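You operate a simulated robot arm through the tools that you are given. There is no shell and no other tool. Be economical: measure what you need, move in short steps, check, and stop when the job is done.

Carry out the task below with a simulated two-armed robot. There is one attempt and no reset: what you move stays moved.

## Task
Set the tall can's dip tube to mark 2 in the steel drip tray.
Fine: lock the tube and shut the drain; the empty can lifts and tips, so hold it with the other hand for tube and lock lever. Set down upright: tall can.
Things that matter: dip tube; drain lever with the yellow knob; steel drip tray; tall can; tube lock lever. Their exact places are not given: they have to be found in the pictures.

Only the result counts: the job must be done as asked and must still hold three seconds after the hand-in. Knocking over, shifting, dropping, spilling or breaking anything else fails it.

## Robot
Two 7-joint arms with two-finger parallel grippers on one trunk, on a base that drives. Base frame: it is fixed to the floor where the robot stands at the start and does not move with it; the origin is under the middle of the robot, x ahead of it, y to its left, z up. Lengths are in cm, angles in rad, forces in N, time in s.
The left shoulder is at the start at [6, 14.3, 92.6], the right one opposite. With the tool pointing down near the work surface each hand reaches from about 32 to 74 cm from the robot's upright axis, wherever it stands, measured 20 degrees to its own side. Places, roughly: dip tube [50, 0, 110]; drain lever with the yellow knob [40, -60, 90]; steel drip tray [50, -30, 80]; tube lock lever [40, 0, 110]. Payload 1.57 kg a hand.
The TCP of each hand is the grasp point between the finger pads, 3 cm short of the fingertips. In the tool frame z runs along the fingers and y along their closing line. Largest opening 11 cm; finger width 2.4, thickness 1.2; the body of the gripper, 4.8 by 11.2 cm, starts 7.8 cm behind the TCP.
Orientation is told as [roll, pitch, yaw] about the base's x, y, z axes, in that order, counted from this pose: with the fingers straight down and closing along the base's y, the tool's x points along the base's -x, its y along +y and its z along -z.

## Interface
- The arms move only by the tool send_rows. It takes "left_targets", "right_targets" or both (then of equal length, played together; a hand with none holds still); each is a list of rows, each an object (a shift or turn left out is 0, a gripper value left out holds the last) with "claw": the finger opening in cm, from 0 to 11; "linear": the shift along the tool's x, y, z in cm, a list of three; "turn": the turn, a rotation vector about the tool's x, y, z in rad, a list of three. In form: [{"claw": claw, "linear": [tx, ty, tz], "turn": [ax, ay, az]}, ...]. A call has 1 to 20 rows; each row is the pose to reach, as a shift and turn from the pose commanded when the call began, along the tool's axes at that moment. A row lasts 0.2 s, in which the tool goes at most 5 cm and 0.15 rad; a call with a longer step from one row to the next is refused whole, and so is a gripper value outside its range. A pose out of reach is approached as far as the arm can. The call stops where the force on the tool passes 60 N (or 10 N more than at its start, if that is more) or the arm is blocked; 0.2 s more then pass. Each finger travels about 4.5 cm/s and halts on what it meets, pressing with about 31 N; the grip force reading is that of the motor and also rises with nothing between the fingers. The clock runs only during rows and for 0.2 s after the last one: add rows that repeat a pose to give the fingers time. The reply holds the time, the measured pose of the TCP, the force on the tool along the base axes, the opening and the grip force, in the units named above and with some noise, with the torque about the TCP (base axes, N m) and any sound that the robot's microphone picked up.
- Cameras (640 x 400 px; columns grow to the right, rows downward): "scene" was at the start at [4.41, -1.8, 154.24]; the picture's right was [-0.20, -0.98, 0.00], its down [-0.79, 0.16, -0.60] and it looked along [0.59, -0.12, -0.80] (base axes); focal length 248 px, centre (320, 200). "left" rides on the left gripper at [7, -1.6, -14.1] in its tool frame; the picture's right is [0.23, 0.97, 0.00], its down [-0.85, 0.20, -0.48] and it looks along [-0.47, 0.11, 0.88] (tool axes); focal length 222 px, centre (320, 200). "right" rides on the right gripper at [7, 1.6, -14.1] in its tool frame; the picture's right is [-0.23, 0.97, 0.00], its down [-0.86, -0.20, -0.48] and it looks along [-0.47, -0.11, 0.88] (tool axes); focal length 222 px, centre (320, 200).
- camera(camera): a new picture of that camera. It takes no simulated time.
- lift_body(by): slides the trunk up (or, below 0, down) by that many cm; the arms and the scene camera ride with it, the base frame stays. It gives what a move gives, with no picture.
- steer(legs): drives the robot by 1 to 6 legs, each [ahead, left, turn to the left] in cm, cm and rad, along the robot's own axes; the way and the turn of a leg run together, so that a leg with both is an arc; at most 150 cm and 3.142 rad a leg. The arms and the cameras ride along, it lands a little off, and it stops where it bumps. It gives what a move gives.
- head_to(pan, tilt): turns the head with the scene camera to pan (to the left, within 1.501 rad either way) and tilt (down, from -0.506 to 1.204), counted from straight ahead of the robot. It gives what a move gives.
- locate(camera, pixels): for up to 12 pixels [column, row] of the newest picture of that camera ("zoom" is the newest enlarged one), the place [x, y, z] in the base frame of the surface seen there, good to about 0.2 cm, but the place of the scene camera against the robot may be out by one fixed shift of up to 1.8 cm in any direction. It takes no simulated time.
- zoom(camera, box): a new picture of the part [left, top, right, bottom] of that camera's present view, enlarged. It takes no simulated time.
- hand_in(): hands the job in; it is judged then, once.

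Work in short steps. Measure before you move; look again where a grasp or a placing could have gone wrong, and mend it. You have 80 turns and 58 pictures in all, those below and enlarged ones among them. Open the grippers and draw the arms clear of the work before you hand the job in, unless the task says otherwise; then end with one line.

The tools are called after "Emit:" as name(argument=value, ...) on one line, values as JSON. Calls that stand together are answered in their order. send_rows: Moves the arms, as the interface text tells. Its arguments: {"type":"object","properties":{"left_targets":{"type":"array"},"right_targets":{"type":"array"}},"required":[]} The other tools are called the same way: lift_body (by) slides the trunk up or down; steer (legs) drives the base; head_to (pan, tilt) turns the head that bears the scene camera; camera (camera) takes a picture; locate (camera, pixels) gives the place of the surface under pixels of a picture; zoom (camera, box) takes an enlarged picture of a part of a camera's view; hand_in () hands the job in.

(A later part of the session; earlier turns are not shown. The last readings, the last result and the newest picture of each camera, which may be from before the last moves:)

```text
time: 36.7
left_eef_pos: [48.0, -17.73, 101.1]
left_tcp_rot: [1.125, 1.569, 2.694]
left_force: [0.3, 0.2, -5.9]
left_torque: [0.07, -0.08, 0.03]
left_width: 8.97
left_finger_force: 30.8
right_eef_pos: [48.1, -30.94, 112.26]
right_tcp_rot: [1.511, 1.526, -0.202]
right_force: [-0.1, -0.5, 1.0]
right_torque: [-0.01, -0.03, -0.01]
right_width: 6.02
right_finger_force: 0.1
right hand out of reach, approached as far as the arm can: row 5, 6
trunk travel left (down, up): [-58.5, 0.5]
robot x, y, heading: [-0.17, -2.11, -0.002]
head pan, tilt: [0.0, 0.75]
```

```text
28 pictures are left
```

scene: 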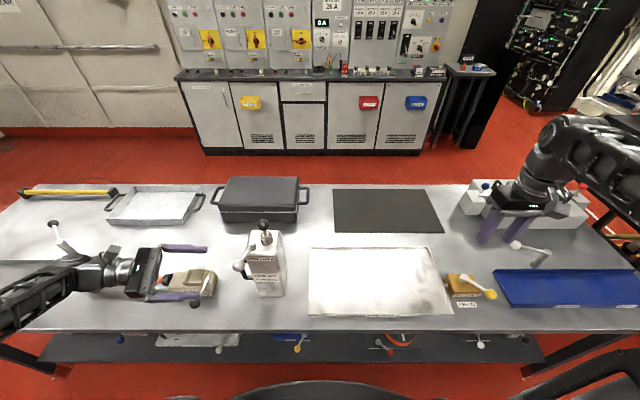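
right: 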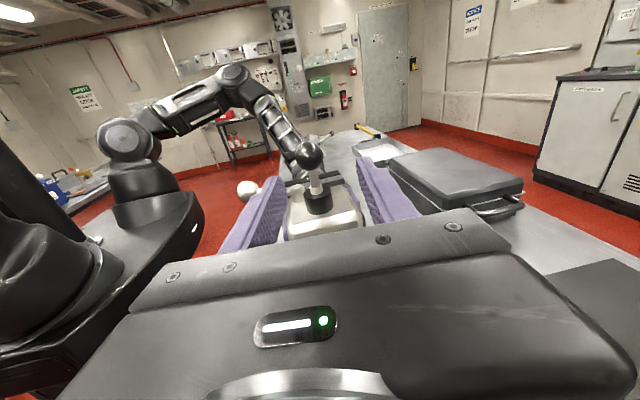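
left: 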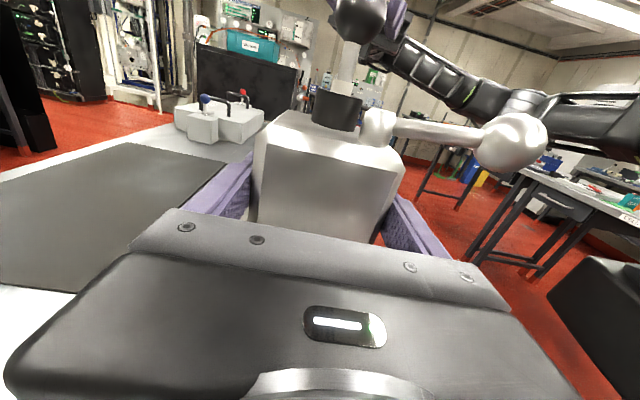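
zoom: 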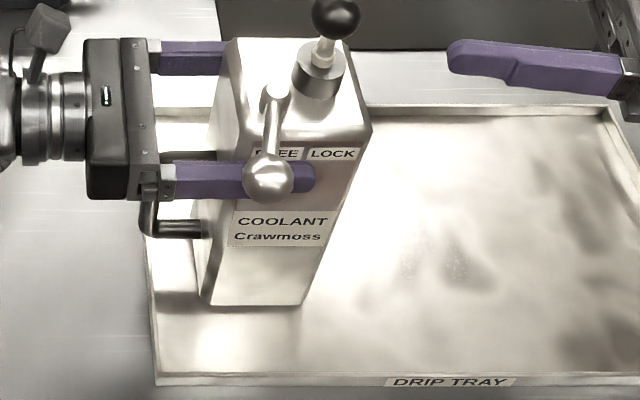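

I lower the left hand by another few millimetres watching the force.

Emit:
send_rows(left_targets=[{"linear": [-0.15, 0, 0]}, {"linear": [-0.3, 0, 0]}, {"linear": [-0.3, 0, 0]}])

Emit:
locate(camera="right", pixels=[[310, 155], [315, 180], [317, 192], [318, 200], [247, 190]])

```text
time: 37.5
left_eef_pos: [48.13, -17.66, 101.16]
left_tcp_rot: [-3.013, 1.565, -1.442]
left_force: [2.2, 2.5, 11.4]
left_torque: [-0.41, 0.19, 0.03]
left_width: 8.98
left_finger_force: 31.4
right_eef_pos: [47.76, -30.9, 112.18]
right_tcp_rot: [1.498, 1.524, -0.215]
right_force: [-0.1, -0.2, 0.1]
right_torque: [0.04, -0.01, 0.0]
right_width: 5.99
right_finger_force: 0.0
trunk travel left (down, up): [-58.5, 0.5]
robot x, y, heading: [-0.02, -1.96, 0.002]
head pan, tilt: [0.0, 0.75]
```

```text
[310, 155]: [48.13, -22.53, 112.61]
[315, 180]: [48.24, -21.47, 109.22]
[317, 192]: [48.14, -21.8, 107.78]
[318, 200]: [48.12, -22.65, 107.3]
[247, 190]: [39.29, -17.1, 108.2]
```

The can is seated (11 N). Knob centre ≈(48.1,−21.2,112.1): I slide the right fingers around it.

Emit:
send_rows(right_targets=[{"linear": [0, -1.17, 1]}, {"linear": [0, -1.17, 3.5]}, {"linear": [0, -1.17, 6]}, {"linear": [0, -1.17, 8]}, {"linear": [0, -1.17, 9.6]}, {"linear": [0, -1.17, 9.6]}])

Emit:
camera(camera="right")

Emit:
zoom(camera="left", box=[260, 0, 420, 100])

```text
time: 38.9
left_eef_pos: [48.0, -17.67, 100.96]
left_tcp_rot: [-2.84, 1.569, -1.268]
left_force: [7.2, 1.9, 21.7]
left_torque: [-0.13, -0.1, 0.07]
left_width: 9.01
left_finger_force: 30.9
right_eef_pos: [48.21, -21.31, 112.13]
right_tcp_rot: [1.489, 1.526, -0.223]
right_force: [-0.5, -0.9, 0.3]
right_torque: [-0.01, 0.0, 0.01]
right_width: 6.01
right_finger_force: 0.1
trunk travel left (down, up): [-58.5, 0.5]
robot x, y, heading: [0.21, -1.64, -0.002]
head pan, tilt: [0.0, 0.75]
```

```text
27 pictures are left
```

right: 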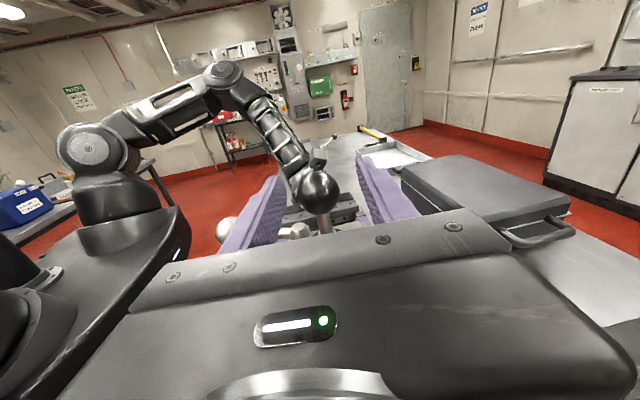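

```text
4.00 times, centred on (340, 50) of left
```

zoom: 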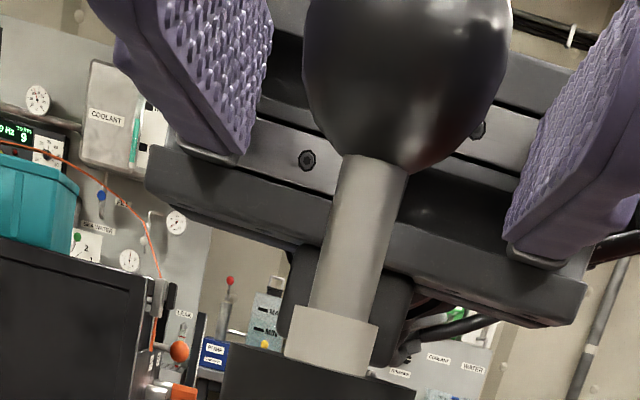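

Knob is between the fingers. I close the right gripper and relieve the left hand by 0.15 cm.

Emit:
send_rows(left_targets=[{"linear": [0.15, 0, 0]}, {"linear": [0.15, 0, 0]}, {"linear": [0.15, 0, 0]}, {"linear": [0.15, 0, 0]}, {"linear": [0.15, 0, 0]}], right_targets=[{"claw": 4}, {"claw": 3}, {"claw": 2}, {"claw": 1.5}, {"claw": 1.5}])

Emit:
zoom(camera="left", box=[260, 0, 420, 100])

```text
time: 40.1
left_eef_pos: [48.18, -17.65, 100.91]
left_tcp_rot: [0.849, 1.568, 2.42]
left_force: [13.8, -3.8, 5.6]
left_torque: [-0.1, 0.65, 0.38]
left_width: 8.99
left_finger_force: 31.2
right_eef_pos: [48.09, -21.29, 112.07]
right_tcp_rot: [1.511, 1.524, -0.195]
right_force: [-12.9, 3.1, 0.1]
right_torque: [-0.06, 0.18, 0.15]
right_width: 3.11
right_finger_force: 30.8
trunk travel left (down, up): [-58.5, 0.5]
robot x, y, heading: [-0.19, -1.85, 0.005]
head pan, tilt: [0.0, 0.75]
```

```text
4.00 times, centred on (340, 50) of left
```

zoom: 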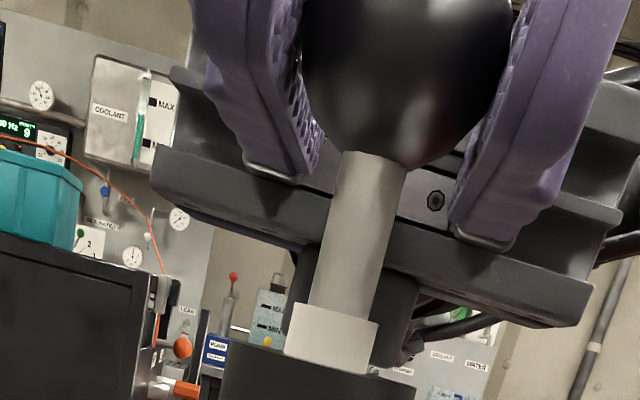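

Knob gripped (3.11 cm). I ease the sideways load and pull the tube up 1.5 cm to see the marks.

Emit:
send_rows(right_targets=[{"linear": [0, -0.15, 0]}, {"linear": [0.3, -0.2, 0]}, {"linear": [0.6, -0.2, 0]}, {"linear": [0.9, -0.2, 0]}, {"linear": [1.2, -0.2, 0]}, {"linear": [1.5, -0.2, 0]}, {"linear": [1.5, -0.2, 0]}])

Emit:
zoom(camera="left", box=[260, 0, 420, 100])

```text
time: 41.7
left_eef_pos: [47.93, -17.76, 100.91]
left_tcp_rot: [1.022, 1.571, 2.591]
left_force: [-0.4, -8.8, 0.8]
left_torque: [0.79, 0.04, -0.01]
left_width: 9.01
left_finger_force: 31.0
right_eef_pos: [47.93, -21.3, 113.58]
right_tcp_rot: [1.513, 1.525, -0.198]
right_force: [-0.8, 7.8, -0.8]
right_torque: [0.14, -0.09, 0.03]
right_width: 3.11
right_finger_force: 31.7
trunk travel left (down, up): [-58.5, 0.5]
robot x, y, heading: [0.01, -1.77, 0.004]
head pan, tilt: [0.0, 0.75]
```

```text
4.00 times, centred on (340, 50) of left
```

zoom: 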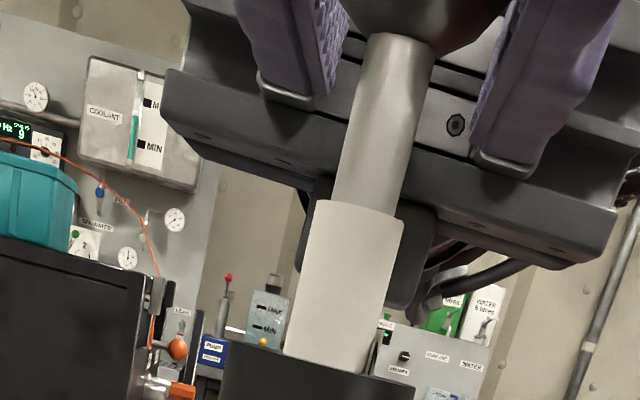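

The light tube emerges, no ring yet. I pull another 1.5 cm and look from both the scene and left camera.

Emit:
send_rows(right_targets=[{"linear": [0.4, 0, 0]}, {"linear": [0.8, 0, 0]}, {"linear": [1.2, 0, 0]}, {"linear": [1.5, 0, 0]}, {"linear": [1.5, 0, 0]}])

Emit:
zoom(camera="left", box=[260, 0, 420, 100])

Emit:
zoom(camera="scene", box=[360, 195, 440, 245])

```text
time: 42.9
left_eef_pos: [48.1, -17.71, 100.96]
left_tcp_rot: [-2.486, 1.569, -0.919]
left_force: [-10.3, -0.7, 0.7]
left_torque: [-0.47, -1.17, -0.31]
left_width: 8.99
left_finger_force: 31.5
right_eef_pos: [47.9, -21.41, 115.03]
right_tcp_rot: [1.487, 1.525, -0.227]
right_force: [10.2, -0.4, -1.1]
right_torque: [0.28, -0.27, -0.01]
right_width: 3.1
right_finger_force: 30.8
trunk travel left (down, up): [-58.5, 0.5]
robot x, y, heading: [-0.08, -1.78, 0.005]
head pan, tilt: [0.0, 0.75]
```

```text
4.00 times, centred on (340, 50) of left
```

zoom: 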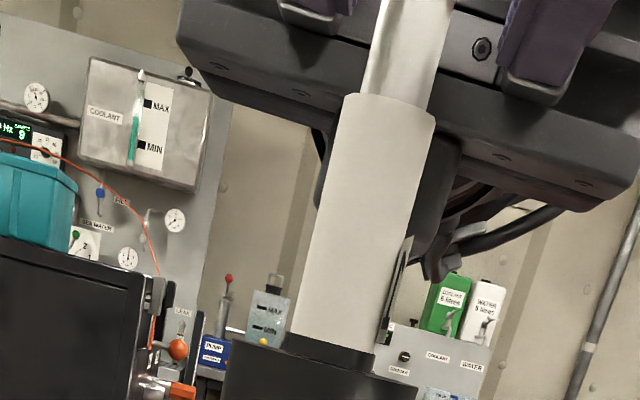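

```text
8.00 times, centred on (400, 220) of scene
```

zoom: 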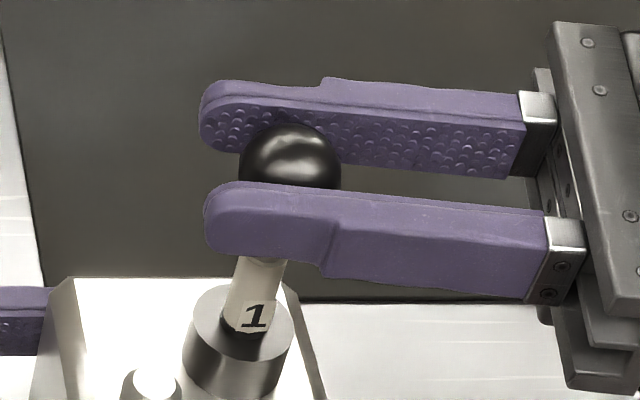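

A "1" with a dark ring just appears at the collar at z≈115. I continue 1.5 cm more.

Emit:
send_rows(right_targets=[{"linear": [0.4, 0.1, 0]}, {"linear": [0.8, 0.1, 0]}, {"linear": [1.2, 0.1, 0]}, {"linear": [1.5, 0.1, 0]}, {"linear": [1.5, 0.1, 0]}])

Emit:
zoom(camera="left", box=[260, 20, 420, 120])

Emit:
zoom(camera="scene", box=[360, 195, 440, 245])

```text
time: 44.1
left_eef_pos: [48.03, -17.69, 100.93]
left_tcp_rot: [1.606, 1.571, -3.106]
left_force: [-9.9, 3.5, 0.5]
left_torque: [-0.5, -1.49, -0.34]
left_width: 8.99
left_finger_force: 31.3
right_eef_pos: [47.81, -21.38, 116.68]
right_tcp_rot: [1.512, 1.525, -0.202]
right_force: [9.4, -3.3, -0.4]
right_torque: [-0.15, -0.09, -0.05]
right_width: 3.09
right_finger_force: 30.7
trunk travel left (down, up): [-58.5, 0.5]
robot x, y, heading: [-0.05, -2.01, 0.001]
head pan, tilt: [0.0, 0.75]
```

```text
4.00 times, centred on (340, 70) of left
```

zoom: 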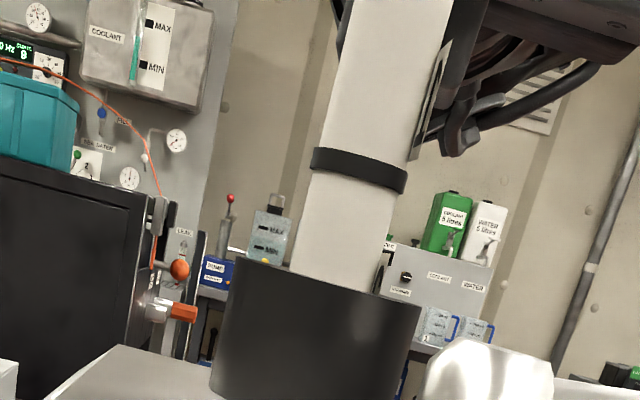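

```text
8.00 times, centred on (400, 220) of scene
```

zoom: 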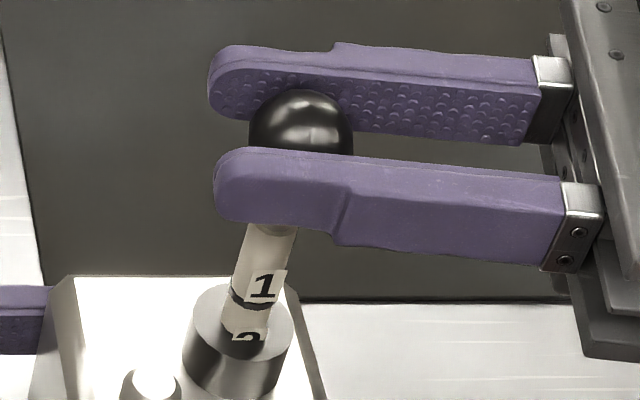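

Ring 1 is out and "2" half shows. I pull 0.8 cm more, then fine tune.

Emit:
send_rows(right_targets=[{"linear": [0.3, 0.1, 0]}, {"linear": [0.6, 0.15, 0]}, {"linear": [0.8, 0.15, 0]}, {"linear": [0.8, 0.15, 0]}])

Emit:
zoom(camera="left", box=[260, 20, 420, 120])

Emit:
zoom(camera="scene", box=[370, 210, 418, 240])

```text
time: 45.1
left_eef_pos: [48.15, -17.75, 100.99]
left_tcp_rot: [1.511, 1.568, 3.085]
left_force: [-1.4, 3.8, 1.2]
left_torque: [-0.9, -0.38, -0.07]
left_width: 9.0
left_finger_force: 31.1
right_eef_pos: [47.96, -21.33, 117.26]
right_tcp_rot: [1.501, 1.525, -0.21]
right_force: [1.1, -5.3, -1.0]
right_torque: [-0.1, 0.05, -0.01]
right_width: 3.11
right_finger_force: 30.2
trunk travel left (down, up): [-58.5, 0.5]
robot x, y, heading: [-0.06, -1.79, 0.004]
head pan, tilt: [0.0, 0.75]
```

```text
4.00 times, centred on (340, 70) of left
```

zoom: 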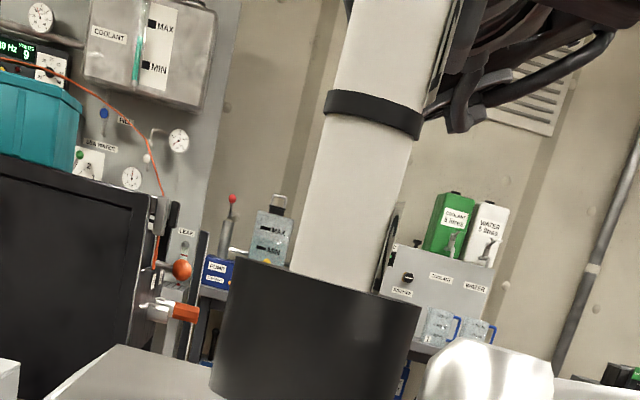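

```text
13.33 times, centred on (394, 225) of scene
```

zoom: 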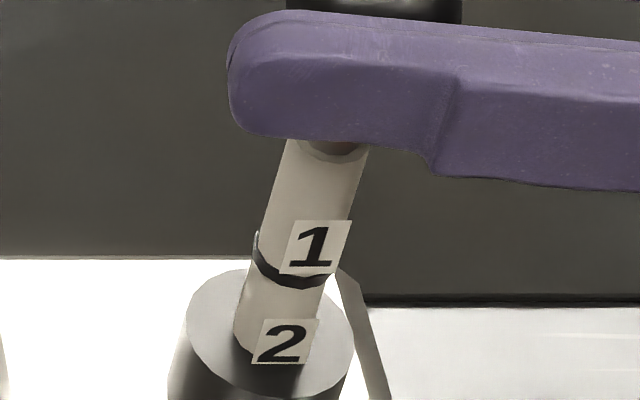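

Digit 2 is now visible; its ring should be just below the collar rim. I pull 0.3 more and look.

Emit:
send_rows(right_targets=[{"linear": [0.15, 0.05, 0]}, {"linear": [0.3, 0.05, 0]}, {"linear": [0.3, 0.05, 0]}])

Emit:
zoom(camera="left", box=[280, 40, 400, 115])

Emit:
zoom(camera="scene", box=[370, 210, 418, 240])

```text
time: 45.9
left_eef_pos: [48.07, -17.65, 100.95]
left_tcp_rot: [1.235, 1.57, 2.806]
left_force: [1.7, 5.7, 2.0]
left_torque: [-0.44, 0.02, 0.03]
left_width: 8.99
left_finger_force: 30.7
right_eef_pos: [47.85, -21.3, 117.65]
right_tcp_rot: [1.492, 1.526, -0.222]
right_force: [-1.3, -5.9, -1.2]
right_torque: [-0.68, 0.19, -0.03]
right_width: 3.1
right_finger_force: 30.7
trunk travel left (down, up): [-58.5, 0.5]
robot x, y, heading: [-0.17, -1.79, -0.0]
head pan, tilt: [0.0, 0.75]
```

```text
5.33 times, centred on (340, 78) of left
```

zoom: 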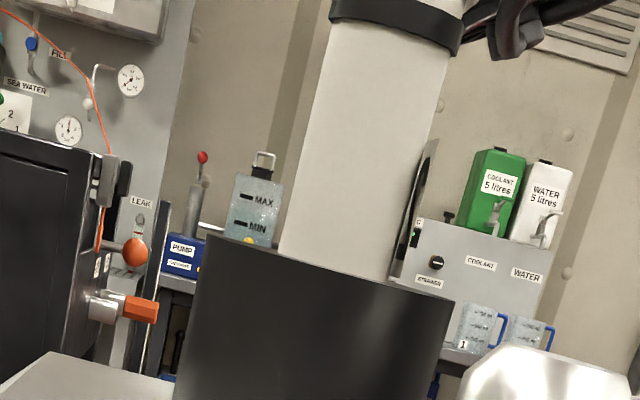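

```text
13.33 times, centred on (394, 225) of scene
```

zoom: 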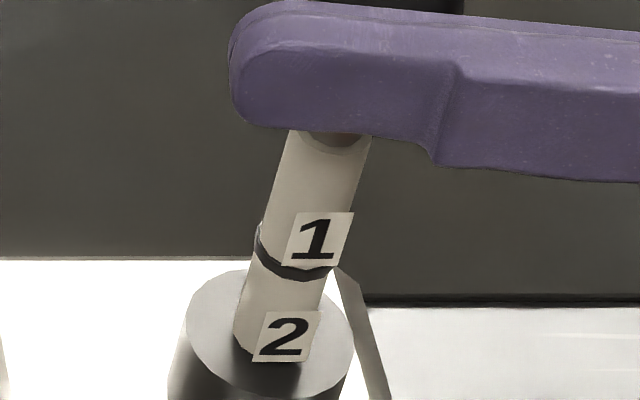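

Marks are spaced ≈3.0 cm (start 112.07, mark 1 at ≈115.0), so mark 2 at ≈118.0. I pull 0.35 more.

Emit:
send_rows(right_targets=[{"linear": [0.15, 0.05, 0]}, {"linear": [0.35, 0.05, 0]}, {"linear": [0.35, 0.05, 0]}])

Emit:
zoom(camera="left", box=[280, 40, 400, 115])

```text
time: 46.7
left_eef_pos: [47.99, -17.68, 101.0]
left_tcp_rot: [1.6, 1.568, -3.112]
left_force: [2.8, 7.3, 1.6]
left_torque: [-0.67, 0.16, 0.07]
left_width: 8.99
left_finger_force: 31.1
right_eef_pos: [47.96, -21.32, 118.01]
right_tcp_rot: [1.501, 1.526, -0.211]
right_force: [-2.4, -7.3, -1.7]
right_torque: [-0.72, 0.19, -0.04]
right_width: 3.07
right_finger_force: 30.7
trunk travel left (down, up): [-58.5, 0.5]
robot x, y, heading: [0.23, -1.95, 0.002]
head pan, tilt: [0.0, 0.75]
```

```text
5.33 times, centred on (340, 78) of left
```

zoom: 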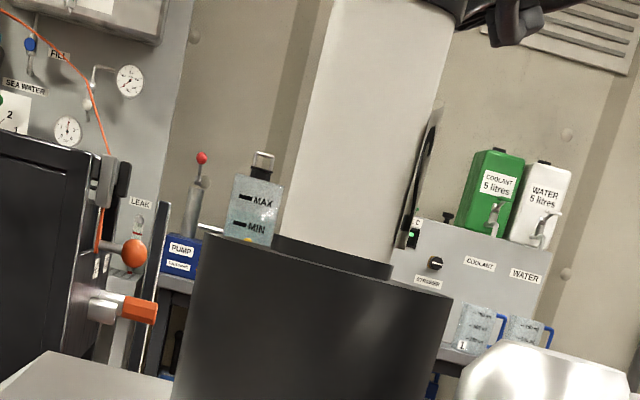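

Ring 2 sits right at the collar's rim. I release the knob and check that the tube stays.

Emit:
send_rows(right_targets=[{"claw": 4}, {"claw": 5}, {"claw": 6}, {"claw": 6.5}, {"claw": 6.5}])

Emit:
zoom(camera="left", box=[280, 40, 400, 115])

```text
time: 47.9
left_eef_pos: [48.05, -17.85, 100.88]
left_tcp_rot: [1.377, 1.57, 2.946]
left_force: [-0.3, 0.1, -6.2]
left_torque: [0.08, -0.05, 0.02]
left_width: 8.97
left_finger_force: 31.0
right_eef_pos: [48.01, -21.19, 118.01]
right_tcp_rot: [1.508, 1.527, -0.205]
right_force: [-0.7, -0.1, 0.0]
right_torque: [-0.04, -0.01, -0.04]
right_width: 6.5
right_finger_force: 0.1
trunk travel left (down, up): [-58.5, 0.5]
robot x, y, heading: [0.22, -1.58, 0.0]
head pan, tilt: [0.0, 0.75]
```

```text
5.33 times, centred on (340, 78) of left
```

zoom: 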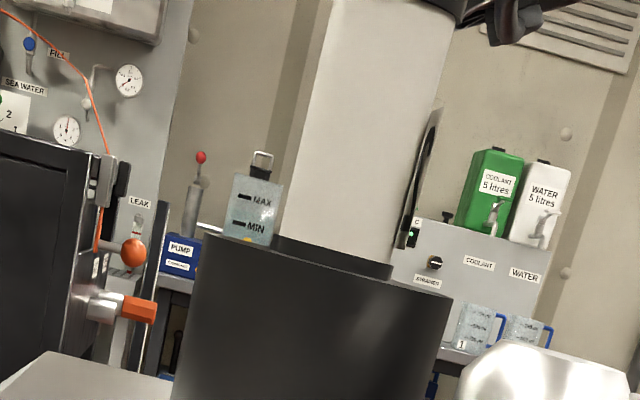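

Tube holds. To turn the lock lever I will grip its ball from the −y side with fingers closing vertically (rod comes out on +x side). I withdraw the right hand, lower it and roll it 90°.

Emit:
send_rows(right_targets=[{"linear": [0, 0, -4]}, {"linear": [0, 0, -8]}, {"linear": [0, 0, -12]}, {"linear": [-1, -1, -13], "turn": [0.01, 0.011, -0.138]}, {"linear": [-2, -2, -13], "turn": [0.02, 0.021, -0.277]}, {"linear": [-3, -3, -13], "turn": [0.03, 0.032, -0.415]}, {"linear": [-4, -4, -13], "turn": [0.039, 0.042, -0.554]}, {"linear": [-5, -5, -13], "turn": [0.049, 0.053, -0.692]}, {"linear": [-6, -6, -13], "turn": [0.059, 0.063, -0.831]}, {"linear": [-7, -7, -13], "turn": [0.069, 0.074, -0.969]}, {"linear": [-8, -7.4, -13], "turn": [0.079, 0.084, -1.108]}, {"linear": [-9, -7.4, -13], "turn": [0.088, 0.095, -1.246]}, {"linear": [-10, -7.4, -13], "turn": [0.098, 0.105, -1.385]}, {"linear": [-10.1, -7.4, -13], "turn": [0.108, 0.116, -1.523]}, {"linear": [-10.1, -7.4, -13], "turn": [0.108, 0.116, -1.523]}])

Emit:
camera(camera="right")

```text
time: 51.1
left_eef_pos: [47.69, -18.01, 101.11]
left_tcp_rot: [-0.856, 1.568, 0.714]
left_force: [-2.1, -0.9, -4.7]
left_torque: [0.16, -0.06, 0.12]
left_width: 8.98
left_finger_force: 31.0
right_eef_pos: [44.79, -39.96, 112.73]
right_tcp_rot: [1.528, 0.048, -0.366]
right_force: [0.2, -0.1, 0.0]
right_torque: [0.0, -0.01, -0.06]
right_width: 6.49
right_finger_force: 0.1
right hand out of reach, approached as far as the arm can: row 3, 4, 5, 6, 7, 8, 9, 10, 11, 12, 13, 14, 15
trunk travel left (down, up): [-58.5, 0.5]
robot x, y, heading: [0.17, -1.74, 0.001]
head pan, tilt: [0.0, 0.75]
```

```text
13 pictures are left
```

right: 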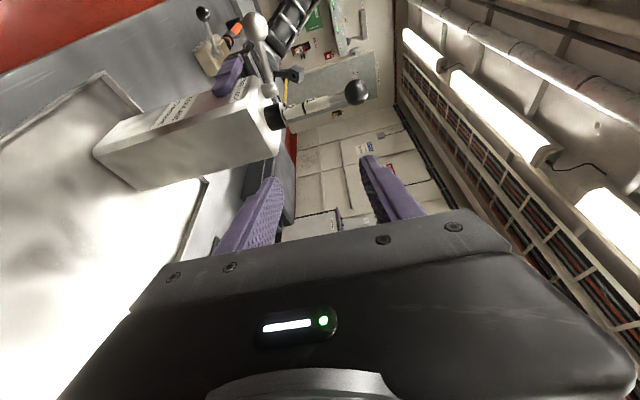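

Good view: ball at (257,25), pivot around (270,88). I locate them and the tube ring.

Emit:
locate(camera="right", pixels=[[257, 25], [263, 60], [270, 89], [272, 116], [240, 88], [355, 92], [262, 120]])

```text
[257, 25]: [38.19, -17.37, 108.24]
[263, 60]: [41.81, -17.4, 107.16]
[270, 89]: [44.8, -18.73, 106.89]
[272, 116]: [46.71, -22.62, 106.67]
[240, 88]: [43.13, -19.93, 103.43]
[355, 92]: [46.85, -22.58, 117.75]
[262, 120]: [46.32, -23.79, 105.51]
```

Ball centre ≈(39.2,−16.0,107.5), pivot ≈(45.8,−18.2). Keeping this orientation, I move to a pre-grasp ≈(36,−24.4,107.9).

Emit:
send_rows(right_targets=[{"linear": [3.4, -1.24, 1]}, {"linear": [6.8, -2.48, 3]}, {"linear": [10.2, -3.72, 6]}, {"linear": [13.56, -4.96, 9]}, {"linear": [13.56, -4.96, 11.65]}, {"linear": [13.56, -4.96, 11.65]}])

Emit:
camera(camera="right")

```text
time: 52.5
left_eef_pos: [48.04, -17.76, 100.99]
left_tcp_rot: [1.401, 1.57, 2.969]
left_force: [0.2, -0.7, -5.7]
left_torque: [0.1, -0.06, -0.03]
left_width: 8.99
left_finger_force: 31.3
right_eef_pos: [36.39, -24.09, 107.89]
right_tcp_rot: [1.525, 0.047, -0.368]
right_force: [0.5, 0.4, -0.3]
right_torque: [0.02, 0.0, -0.01]
right_width: 6.52
right_finger_force: 0.1
trunk travel left (down, up): [-58.5, 0.5]
robot x, y, heading: [0.13, -1.8, 0.004]
head pan, tilt: [0.0, 0.75]
```

```text
12 pictures are left
```

right: 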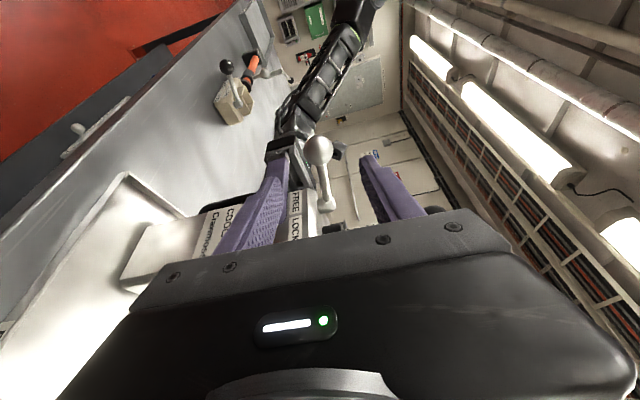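

Emit:
locate(camera="right", pixels=[[317, 148], [324, 180], [328, 204], [311, 150], [327, 146]])

```text
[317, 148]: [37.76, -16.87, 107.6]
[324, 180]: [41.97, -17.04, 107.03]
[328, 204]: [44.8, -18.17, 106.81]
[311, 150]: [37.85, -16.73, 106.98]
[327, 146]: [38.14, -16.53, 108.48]
```

Ball centre ≈(38.7,−15.9,107.5). I advance so the pads are above and below it, then close.

Emit:
send_rows(right_targets=[{"linear": [0.66, -0.15, 2.5]}, {"linear": [0.66, -0.15, 5]}, {"linear": [0.66, -0.15, 7.2]}, {"linear": [0.66, -0.15, 7.2]}, {"linear": [0.66, -0.15, 7.2], "claw": 5}, {"linear": [0.66, -0.15, 7.2], "claw": 4}, {"linear": [0.66, -0.15, 7.2], "claw": 3}, {"linear": [0.66, -0.15, 7.2], "claw": 2}, {"linear": [0.66, -0.15, 7.2], "claw": 1.5}, {"linear": [0.66, -0.15, 7.2], "claw": 1.5}])

Emit:
zoom(camera="right", box=[200, 80, 440, 230])

```text
time: 54.7
left_eef_pos: [48.05, -17.71, 100.78]
left_tcp_rot: [0.471, 1.569, 2.041]
left_force: [0.0, -0.4, -16.9]
left_torque: [-0.13, -0.92, 0.0]
left_width: 8.98
left_finger_force: 30.6
right_eef_pos: [38.28, -17.3, 107.42]
right_tcp_rot: [1.523, 0.048, -0.367]
right_force: [1.1, 0.2, 11.9]
right_torque: [0.19, -0.35, 0.05]
right_width: 3.12
right_finger_force: 30.7
trunk travel left (down, up): [-58.5, 0.5]
robot x, y, heading: [0.11, -1.83, 0.002]
head pan, tilt: [0.0, 0.75]
```

```text
2.67 times, centred on (320, 155) of right
```

zoom: 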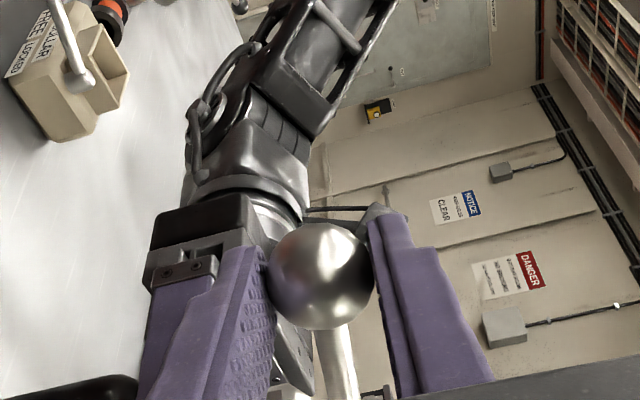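

The ball is gripped (3.12 cm). I swing it along the arc toward LOCK to about −16° first, checking forces.

Emit:
send_rows(right_targets=[{"linear": [0, 0.12, 0]}, {"linear": [-0.06, 0.12, -0.5]}, {"linear": [-0.13, 0.12, -0.99]}, {"linear": [-0.28, 0.12, -1.5]}, {"linear": [-0.44, 0.12, -1.98]}, {"linear": [-0.65, 0.1, -2.45]}, {"linear": [-0.87, 0.08, -2.91]}, {"linear": [-1.15, 0.06, -3.33]}, {"linear": [-1.43, 0.05, -3.74]}, {"linear": [-1.43, 0.05, -3.74]}])

```text
time: 56.9
left_eef_pos: [48.18, -17.83, 101.1]
left_tcp_rot: [-2.787, 1.568, -1.217]
left_force: [8.4, -13.3, 8.4]
left_torque: [-0.57, 0.31, 0.32]
left_width: 8.99
left_finger_force: 31.0
right_eef_pos: [38.18, -21.27, 107.52]
right_tcp_rot: [1.523, 0.05, -0.368]
right_force: [-7.9, 11.3, -0.6]
right_torque: [0.0, 0.07, 0.99]
right_width: 3.11
right_finger_force: 31.0
trunk travel left (down, up): [-58.5, 0.5]
robot x, y, heading: [-0.1, -2.23, -0.006]
head pan, tilt: [0.0, 0.75]
```

Moved 4 cm with ~13 N resistance. I look where the lever is.

Emit:
zoom(camera="scene", box=[330, 200, 458, 280])

```text
5.00 times, centred on (394, 240) of scene
```

zoom: 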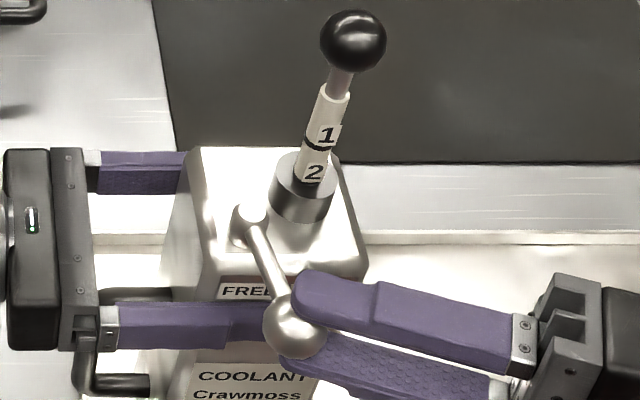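

The lever is between FREE and LOCK; I continue the arc to about −32°.

Emit:
send_rows(right_targets=[{"linear": [-0.33, 0, -0.42]}, {"linear": [-0.68, 0, -0.81]}, {"linear": [-1.06, 0, -1.16]}, {"linear": [-1.45, 0, -1.5]}, {"linear": [-1.45, 0, -1.5]}])

```text
time: 58.1
left_eef_pos: [47.99, -17.74, 101.12]
left_tcp_rot: [-2.707, 1.569, -1.136]
left_force: [15.1, -6.3, 18.6]
left_torque: [-0.39, -0.01, 0.51]
left_width: 9.0
left_finger_force: 30.7
right_eef_pos: [39.07, -23.19, 107.53]
right_tcp_rot: [1.522, 0.048, -0.368]
right_force: [-11.4, 7.4, -4.5]
right_torque: [-0.29, 0.07, 1.04]
right_width: 3.08
right_finger_force: 30.8
trunk travel left (down, up): [-58.5, 0.5]
robot x, y, heading: [0.09, -1.61, -0.001]
head pan, tilt: [0.0, 0.75]
```

Still moving; continue to about −45°, with slightly larger radius.

Emit:
send_rows(right_targets=[{"linear": [-0.2, 0, -0.4]}, {"linear": [-0.6, 0, -0.66]}, {"linear": [-1.0, 0, -0.9]}, {"linear": [-1.4, 0, -1.05]}, {"linear": [-1.4, 0, -1.05]}])

Emit:
zoom(camera="scene", box=[330, 200, 458, 280])

```text
time: 59.3
left_eef_pos: [47.71, -17.74, 100.85]
left_tcp_rot: [1.126, 1.569, 2.695]
left_force: [-5.6, 2.3, 6.5]
left_torque: [-0.65, 0.29, -0.47]
left_width: 9.0
left_finger_force: 31.0
right_eef_pos: [39.94, -24.77, 107.68]
right_tcp_rot: [1.523, 0.048, -0.371]
right_force: [1.2, -1.5, 1.0]
right_torque: [0.02, -0.04, -0.07]
right_width: 1.49
right_finger_force: 0.1
trunk travel left (down, up): [-58.5, 0.5]
robot x, y, heading: [-0.26, -2.02, 0.002]
head pan, tilt: [0.0, 0.75]
```

```text
5.00 times, centred on (394, 240) of scene
```

zoom: 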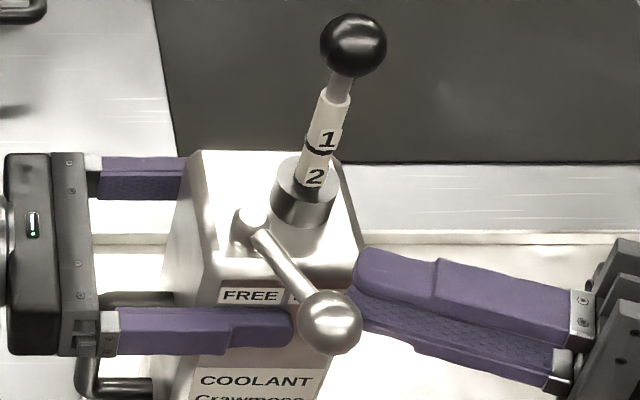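

The fingers slipped off the ball, likely at the stop. I locate ball and pivot to get the lever's angle.

Emit:
locate(camera="zoom", pixels=[[330, 318], [250, 213], [285, 262], [315, 177], [353, 45]])

```text
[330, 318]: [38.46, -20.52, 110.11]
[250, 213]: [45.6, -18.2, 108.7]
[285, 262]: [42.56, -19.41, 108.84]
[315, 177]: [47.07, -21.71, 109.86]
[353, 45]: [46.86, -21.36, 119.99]
```

The lever is at about −22° now (swept ≈40°), and the fingers slid off gradually, so I am not sure it's at the stop. I regrip the ball deeper.

Emit:
send_rows(right_targets=[{"linear": [0, 0, -2]}, {"linear": [0.9, 0, -3], "claw": 4}, {"linear": [1.8, -0.1, -3], "claw": 6}, {"linear": [1.87, -0.1, -3], "claw": 6}, {"linear": [1.87, -0.1, -3], "claw": 6}, {"linear": [1.87, -0.1, -1], "claw": 6}, {"linear": [1.87, -0.1, 1.5]}, {"linear": [1.87, -0.1, 4.2]}, {"linear": [1.87, -0.1, 4.2]}])

Emit:
camera(camera="right")

```text
time: 61.3
left_eef_pos: [48.13, -17.8, 100.88]
left_tcp_rot: [0.639, 1.57, 2.211]
left_force: [0.5, 0.5, -4.3]
left_torque: [0.05, -0.07, 0.0]
left_width: 9.01
left_finger_force: 31.0
right_eef_pos: [39.84, -20.01, 107.23]
right_tcp_rot: [1.524, 0.05, -0.37]
right_force: [0.8, -0.6, 0.2]
right_torque: [0.01, -0.01, 0.01]
right_width: 6.02
right_finger_force: 0.1
trunk travel left (down, up): [-58.5, 0.5]
robot x, y, heading: [0.33, -1.89, -0.002]
head pan, tilt: [0.0, 0.75]
```

```text
8 pictures are left
```

right: 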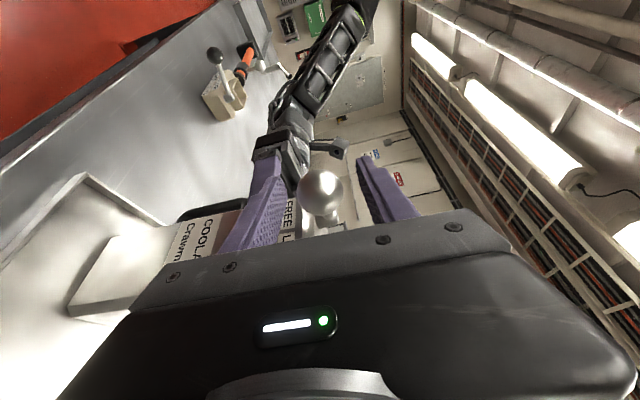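

Ball is deep between the pads. I close and pull along the tangent 1.2 cm, watching the forces.

Emit:
send_rows(right_targets=[{"linear": [0, 0.2, 0], "claw": 4}, {"linear": [0, 0.2, 0], "claw": 3}, {"linear": [0, 0.2, 0], "claw": 2}, {"linear": [0, 0.2, 0], "claw": 1}, {"linear": [0, 0.2, 0], "claw": 1}, {"linear": [-0.2, 0.2, -0.25]}, {"linear": [-0.45, 0.2, -0.5]}, {"linear": [-0.65, 0.2, -0.7]}, {"linear": [-0.85, 0.2, -0.86]}, {"linear": [-0.85, 0.2, -0.86]}])

```text
time: 63.5
left_eef_pos: [48.13, -17.67, 101.02]
left_tcp_rot: [2.088, 1.568, -2.624]
left_force: [3.6, -12.2, 1.5]
left_torque: [0.65, 0.83, 0.39]
left_width: 8.98
left_finger_force: 30.9
right_eef_pos: [40.26, -21.15, 107.37]
right_tcp_rot: [1.522, 0.047, -0.368]
right_force: [-4.1, 12.6, -1.2]
right_torque: [0.1, -0.01, 0.72]
right_width: 3.1
right_finger_force: 31.0
trunk travel left (down, up): [-58.5, 0.5]
robot x, y, heading: [0.23, -1.92, 0.002]
head pan, tilt: [0.0, 0.75]
```

Still ambiguous (13 N); I pull another 1.2 cm along the arc and look.

Emit:
send_rows(right_targets=[{"linear": [-0.25, 0, -0.22]}, {"linear": [-0.5, 0, -0.42]}, {"linear": [-0.75, 0, -0.6]}, {"linear": [-1.0, 0, -0.75]}, {"linear": [-1.0, 0, -0.75]}])

Emit:
zoom(camera="scene", box=[330, 200, 458, 280])

Emit:
locate(camera="zoom", pixels=[[250, 213], [270, 238], [285, 256], [340, 310]])

```text
time: 64.7
left_eef_pos: [48.13, -17.82, 101.03]
left_tcp_rot: [2.434, 1.57, -2.281]
left_force: [4.1, -12.7, 6.5]
left_torque: [0.2, 1.12, 0.29]
left_width: 9.0
left_finger_force: 30.8
right_eef_pos: [40.85, -22.22, 107.42]
right_tcp_rot: [1.522, 0.049, -0.369]
right_force: [-3.4, 12.2, -6.5]
right_torque: [0.06, -0.05, 0.71]
right_width: 3.15
right_finger_force: 30.9
trunk travel left (down, up): [-58.5, 0.5]
robot x, y, heading: [0.06, -1.64, 0.0]
head pan, tilt: [0.0, 0.75]
```

```text
5.00 times, centred on (394, 240) of scene
```

zoom: 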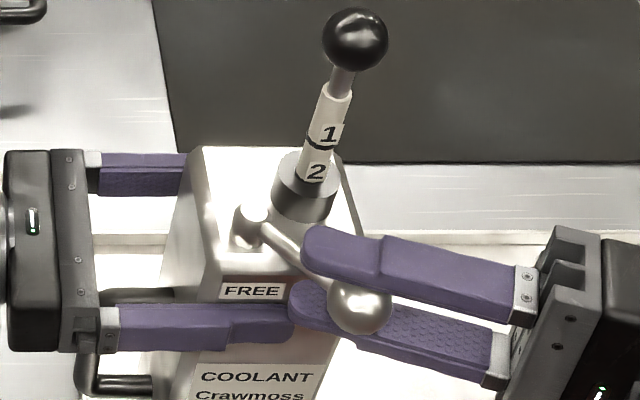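

```text
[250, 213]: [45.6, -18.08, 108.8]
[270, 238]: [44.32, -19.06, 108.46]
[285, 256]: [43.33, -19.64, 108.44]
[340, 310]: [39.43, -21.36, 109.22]
```

The lever still moved, so it wasn't at its stop (≈−37° now). I continue, yawing the hand with it so the fingertips stay clear of the can.

Emit:
send_rows(right_targets=[{"linear": [-0.25, 0, -0.15], "turn": [0, 0.08, 0]}, {"linear": [-0.5, 0, -0.28], "turn": [0, 0.16, 0]}, {"linear": [-0.75, 0, -0.4], "turn": [0, 0.24, 0]}, {"linear": [-1.0, 0, -0.5], "turn": [0, 0.32, 0]}, {"linear": [-1.25, 0, -0.6], "turn": [0, 0.4, 0]}, {"linear": [-1.5, 0, -0.68], "turn": [0, 0.45, 0]}, {"linear": [-1.5, 0, -0.68], "turn": [0, 0.45, 0]}])

```text
time: 66.3
left_eef_pos: [48.27, -17.68, 101.0]
left_tcp_rot: [0.626, 1.57, 2.203]
left_force: [18.8, -13.3, 5.7]
left_torque: [0.47, 0.98, 1.62]
left_width: 9.1
left_finger_force: 30.7
right_eef_pos: [42.05, -23.38, 107.6]
right_tcp_rot: [1.552, 0.065, 0.09]
right_force: [-16.9, 13.1, -0.2]
right_torque: [0.0, -0.03, 0.32]
right_width: 3.12
right_finger_force: 31.3
trunk travel left (down, up): [-58.5, 0.5]
robot x, y, heading: [0.06, -1.84, -0.001]
head pan, tilt: [0.0, 0.75]
```

Resistance rose to ≈21 N tangentially: probably the stop. I look.

Emit:
zoom(camera="scene", box=[330, 200, 458, 280])

Emit:
locate(camera="zoom", pixels=[[250, 213], [270, 235], [285, 250], [375, 300], [365, 305], [300, 262]])

```text
5.00 times, centred on (394, 240) of scene
```

zoom: 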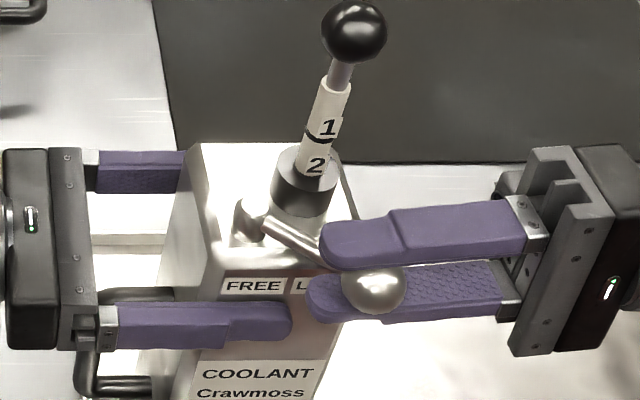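

```text
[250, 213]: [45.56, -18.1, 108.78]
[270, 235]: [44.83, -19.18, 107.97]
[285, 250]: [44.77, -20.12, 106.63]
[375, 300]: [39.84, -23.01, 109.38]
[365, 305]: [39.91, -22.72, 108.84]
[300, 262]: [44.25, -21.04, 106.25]
```

Lever ≈−48°. I probe 0.8 cm further along the tangent to see whether the force rises steeply.

Emit:
send_rows(right_targets=[{"linear": [-0.15, 0, -0.15]}, {"linear": [-0.3, 0, -0.3]}, {"linear": [-0.45, 0, -0.45]}, {"linear": [-0.55, 0, -0.59]}, {"linear": [-0.55, 0, -0.59]}])

```text
time: 67.5
left_eef_pos: [48.15, -17.71, 101.09]
left_tcp_rot: [1.015, 1.569, 2.59]
left_force: [24.0, -7.2, -0.6]
left_torque: [0.1, 0.46, 1.8]
left_width: 9.16
left_finger_force: 31.2
right_eef_pos: [42.33, -23.81, 107.58]
right_tcp_rot: [1.55, 0.064, 0.082]
right_force: [-22.5, 5.6, 3.9]
right_torque: [0.06, 0.02, 0.0]
right_width: 3.1
right_finger_force: 31.4
right hand out of reach, approached as far as the arm can: row 4, 5
trunk travel left (down, up): [-58.5, 0.5]
robot x, y, heading: [0.26, -2.31, -0.002]
head pan, tilt: [0.0, 0.75]
```

Force is climbing (≈23 N) with little motion, so this appears to be the stop. I release, withdraw, and inspect.

Emit:
send_rows(right_targets=[{"linear": [0.4, 0, 0.3]}, {"linear": [0.4, 0, 0.3], "claw": 4}, {"linear": [0.4, 0, 0.3], "claw": 6}, {"linear": [0.4, 0, 0.3], "claw": 6.5}, {"linear": [0.4, 0, -2], "claw": 6.5}, {"linear": [1, 0, -5]}, {"linear": [1, 0, -8]}, {"linear": [1, 0, -8]}])

Emit:
zoom(camera="scene", box=[330, 200, 458, 280])

Emit:
locate(camera="zoom", pixels=[[250, 213], [275, 235], [300, 250], [330, 265], [375, 290], [200, 262], [330, 285]])

```text
time: 69.3
left_eef_pos: [48.05, -17.69, 101.01]
left_tcp_rot: [1.205, 1.569, 2.776]
left_force: [0.6, -0.5, -5.6]
left_torque: [0.1, -0.02, -0.04]
left_width: 8.97
left_finger_force: 31.6
right_eef_pos: [41.82, -23.52, 107.43]
right_tcp_rot: [1.551, 0.064, 0.081]
right_force: [-1.0, -0.4, 0.1]
right_torque: [-0.02, -0.03, 0.02]
right_width: 6.51
right_finger_force: 0.1
right hand out of reach, approached as far as the arm can: row 5, 6, 7, 8
trunk travel left (down, up): [-58.5, 0.5]
robot x, y, heading: [0.22, -1.84, 0.001]
head pan, tilt: [0.0, 0.75]
```

```text
5.00 times, centred on (394, 240) of scene
```

zoom: 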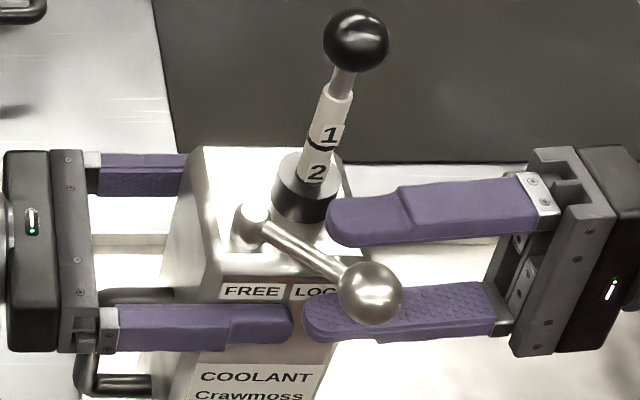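

```text
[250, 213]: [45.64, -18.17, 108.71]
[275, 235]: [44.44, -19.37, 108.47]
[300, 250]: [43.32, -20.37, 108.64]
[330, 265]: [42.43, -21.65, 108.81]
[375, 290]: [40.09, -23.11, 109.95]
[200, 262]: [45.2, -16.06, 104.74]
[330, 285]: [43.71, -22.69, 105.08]
```

The lever has stayed at LOCK (≈−47°) and the stop took 20 N vs 12 N friction, so it's locked; tube still at 2. I slide the right hand back toward −x off the ball, then turn and withdraw.

Emit:
send_rows(right_targets=[{"linear": [1.5, 0, 0]}, {"linear": [3, 0, 0]}, {"linear": [4.5, 0, 0]}, {"linear": [5, 0, -2], "turn": [0, -0.12, 0]}, {"linear": [5, 0, -5], "turn": [0, -0.24, 0]}, {"linear": [5, 0, -8], "turn": [0, -0.36, 0]}, {"linear": [5, 0, -11], "turn": [0, -0.45, 0]}, {"linear": [5, 0, -14], "turn": [0, -0.5, 0]}, {"linear": [5, 0, -14], "turn": [0, -0.5, 0]}])

```text
time: 71.3
left_eef_pos: [48.04, -17.85, 100.91]
left_tcp_rot: [1.465, 1.57, 3.034]
left_force: [-0.5, 0.3, -5.8]
left_torque: [0.16, -0.05, -0.03]
left_width: 9.01
left_finger_force: 30.6
right_eef_pos: [38.08, -37.74, 108.36]
right_tcp_rot: [1.52, 0.047, -0.418]
right_force: [0.8, 0.1, -0.5]
right_torque: [0.03, -0.01, 0.01]
right_width: 6.51
right_finger_force: 0.0
trunk travel left (down, up): [-58.5, 0.5]
robot x, y, heading: [0.17, -2.11, 0.0]
head pan, tilt: [0.0, 0.75]
```

Right hand is clear. I lower the left hand slightly until the can bears on the tray.

Emit:
send_rows(left_targets=[{"linear": [-0.1, 0, 0]}, {"linear": [-0.2, 0, 0]}, {"linear": [-0.2, 0, 0]}])

```text
time: 72.1
left_eef_pos: [47.99, -17.74, 100.88]
left_tcp_rot: [-2.733, 1.565, -1.162]
left_force: [-0.3, 1.6, 2.9]
left_torque: [-0.23, -0.38, 0.05]
left_width: 8.99
left_finger_force: 30.6
right_eef_pos: [38.07, -37.68, 108.36]
right_tcp_rot: [1.519, 0.046, -0.418]
right_force: [0.0, 0.8, -0.5]
right_torque: [0.02, -0.01, 0.01]
right_width: 6.5
right_finger_force: 0.1
trunk travel left (down, up): [-58.5, 0.5]
robot x, y, heading: [-0.32, -1.93, -0.001]
head pan, tilt: [0.0, 0.75]
```

The can bears on the tray (force now +3 N). I open the left gripper evenly and check.

Emit:
send_rows(left_targets=[{"claw": 9.2}, {"claw": 9.6}, {"claw": 10.2}, {"claw": 11}, {"claw": 11}, {"claw": 11}])

Emit:
camera(camera="left")

```text
time: 73.5
left_eef_pos: [48.12, -17.7, 100.77]
left_tcp_rot: [1.772, 1.571, -2.942]
left_force: [0.4, 0.9, -0.6]
left_torque: [0.0, -0.02, 0.04]
left_width: 10.98
left_finger_force: 0.1
right_eef_pos: [38.11, -37.72, 108.25]
right_tcp_rot: [1.521, 0.048, -0.419]
right_force: [-0.1, -0.7, 0.2]
right_torque: [0.0, -0.01, 0.0]
right_width: 6.48
right_finger_force: 0.0
trunk travel left (down, up): [-58.5, 0.5]
robot x, y, heading: [-0.02, -1.89, 0.002]
head pan, tilt: [0.0, 0.75]
```

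```text
4 pictures are left
```

left: 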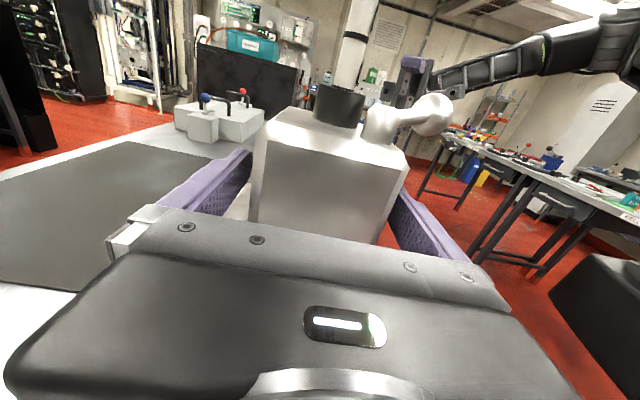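

The can stands free between the open fingers. I withdraw the left hand straight back.

Emit:
send_rows(left_targets=[{"linear": [0, 0, -1.5]}, {"linear": [0, 0, -4]}, {"linear": [0, 0, -7]}, {"linear": [0, 0, -10]}, {"linear": [0, 0, -13]}, {"linear": [0, 0, -16]}, {"linear": [0, 0, -19]}, {"linear": [0, 0, -22]}, {"linear": [0, 0, -22]}])

Emit:
zoom(camera="scene", box=[300, 180, 540, 330])

Emit:
zoom(camera="left", box=[260, 20, 420, 120])

```text
time: 75.5
left_eef_pos: [48.12, 4.36, 100.79]
left_tcp_rot: [1.451, 1.57, 3.018]
left_force: [-0.1, -0.5, 0.8]
left_torque: [0.03, 0.03, -0.01]
left_width: 11.0
left_finger_force: 0.0
right_eef_pos: [37.99, -37.73, 108.32]
right_tcp_rot: [1.521, 0.047, -0.419]
right_force: [0.6, 0.0, 0.2]
right_torque: [-0.01, 0.01, 0.01]
right_width: 6.49
right_finger_force: 0.1
trunk travel left (down, up): [-58.5, 0.5]
robot x, y, heading: [0.28, -1.83, 0.004]
head pan, tilt: [0.0, 0.75]
```

```text
2.67 times, centred on (420, 255) of scene
```

zoom: 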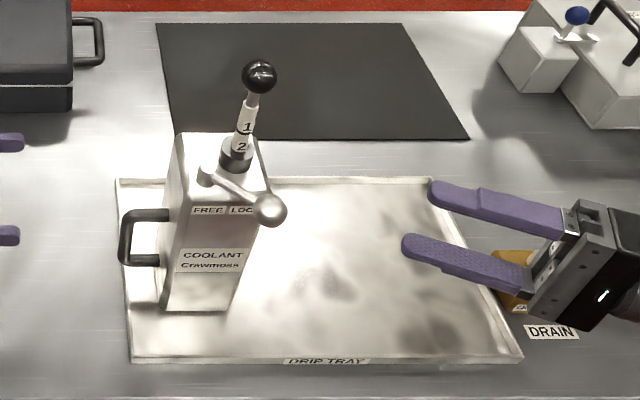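

```text
4.00 times, centred on (340, 70) of left
```

zoom: 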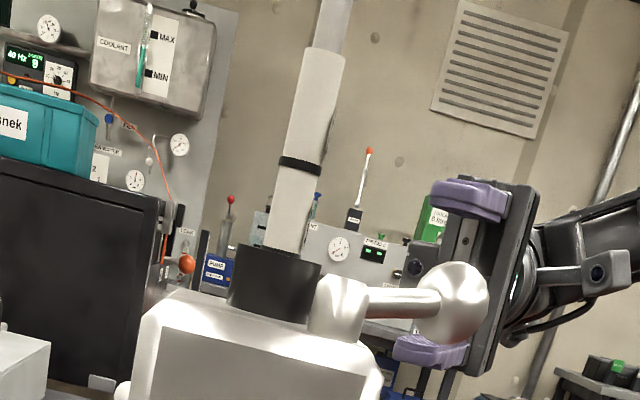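

Can upright in the tray, lever at LOCK. I take one close view of ring 2 at the collar.

Emit:
zoom(camera="left", box=[310, 50, 358, 80])

Emit:
locate(camera="zoom", pixels=[[320, 150], [320, 250], [320, 320]])

```text
13.33 times, centred on (334, 65) of left
```

zoom: 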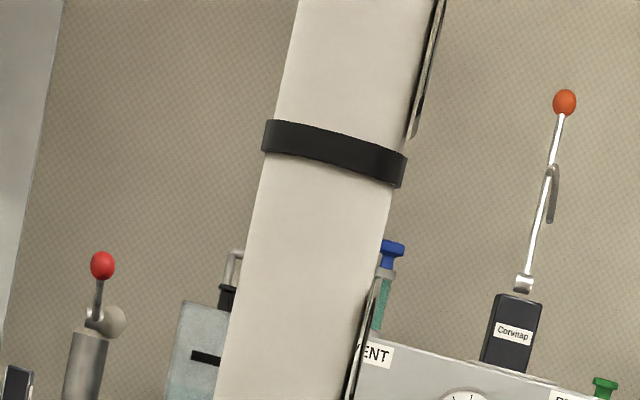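

```text
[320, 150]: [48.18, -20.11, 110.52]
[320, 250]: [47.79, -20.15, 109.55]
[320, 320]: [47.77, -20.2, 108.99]
```

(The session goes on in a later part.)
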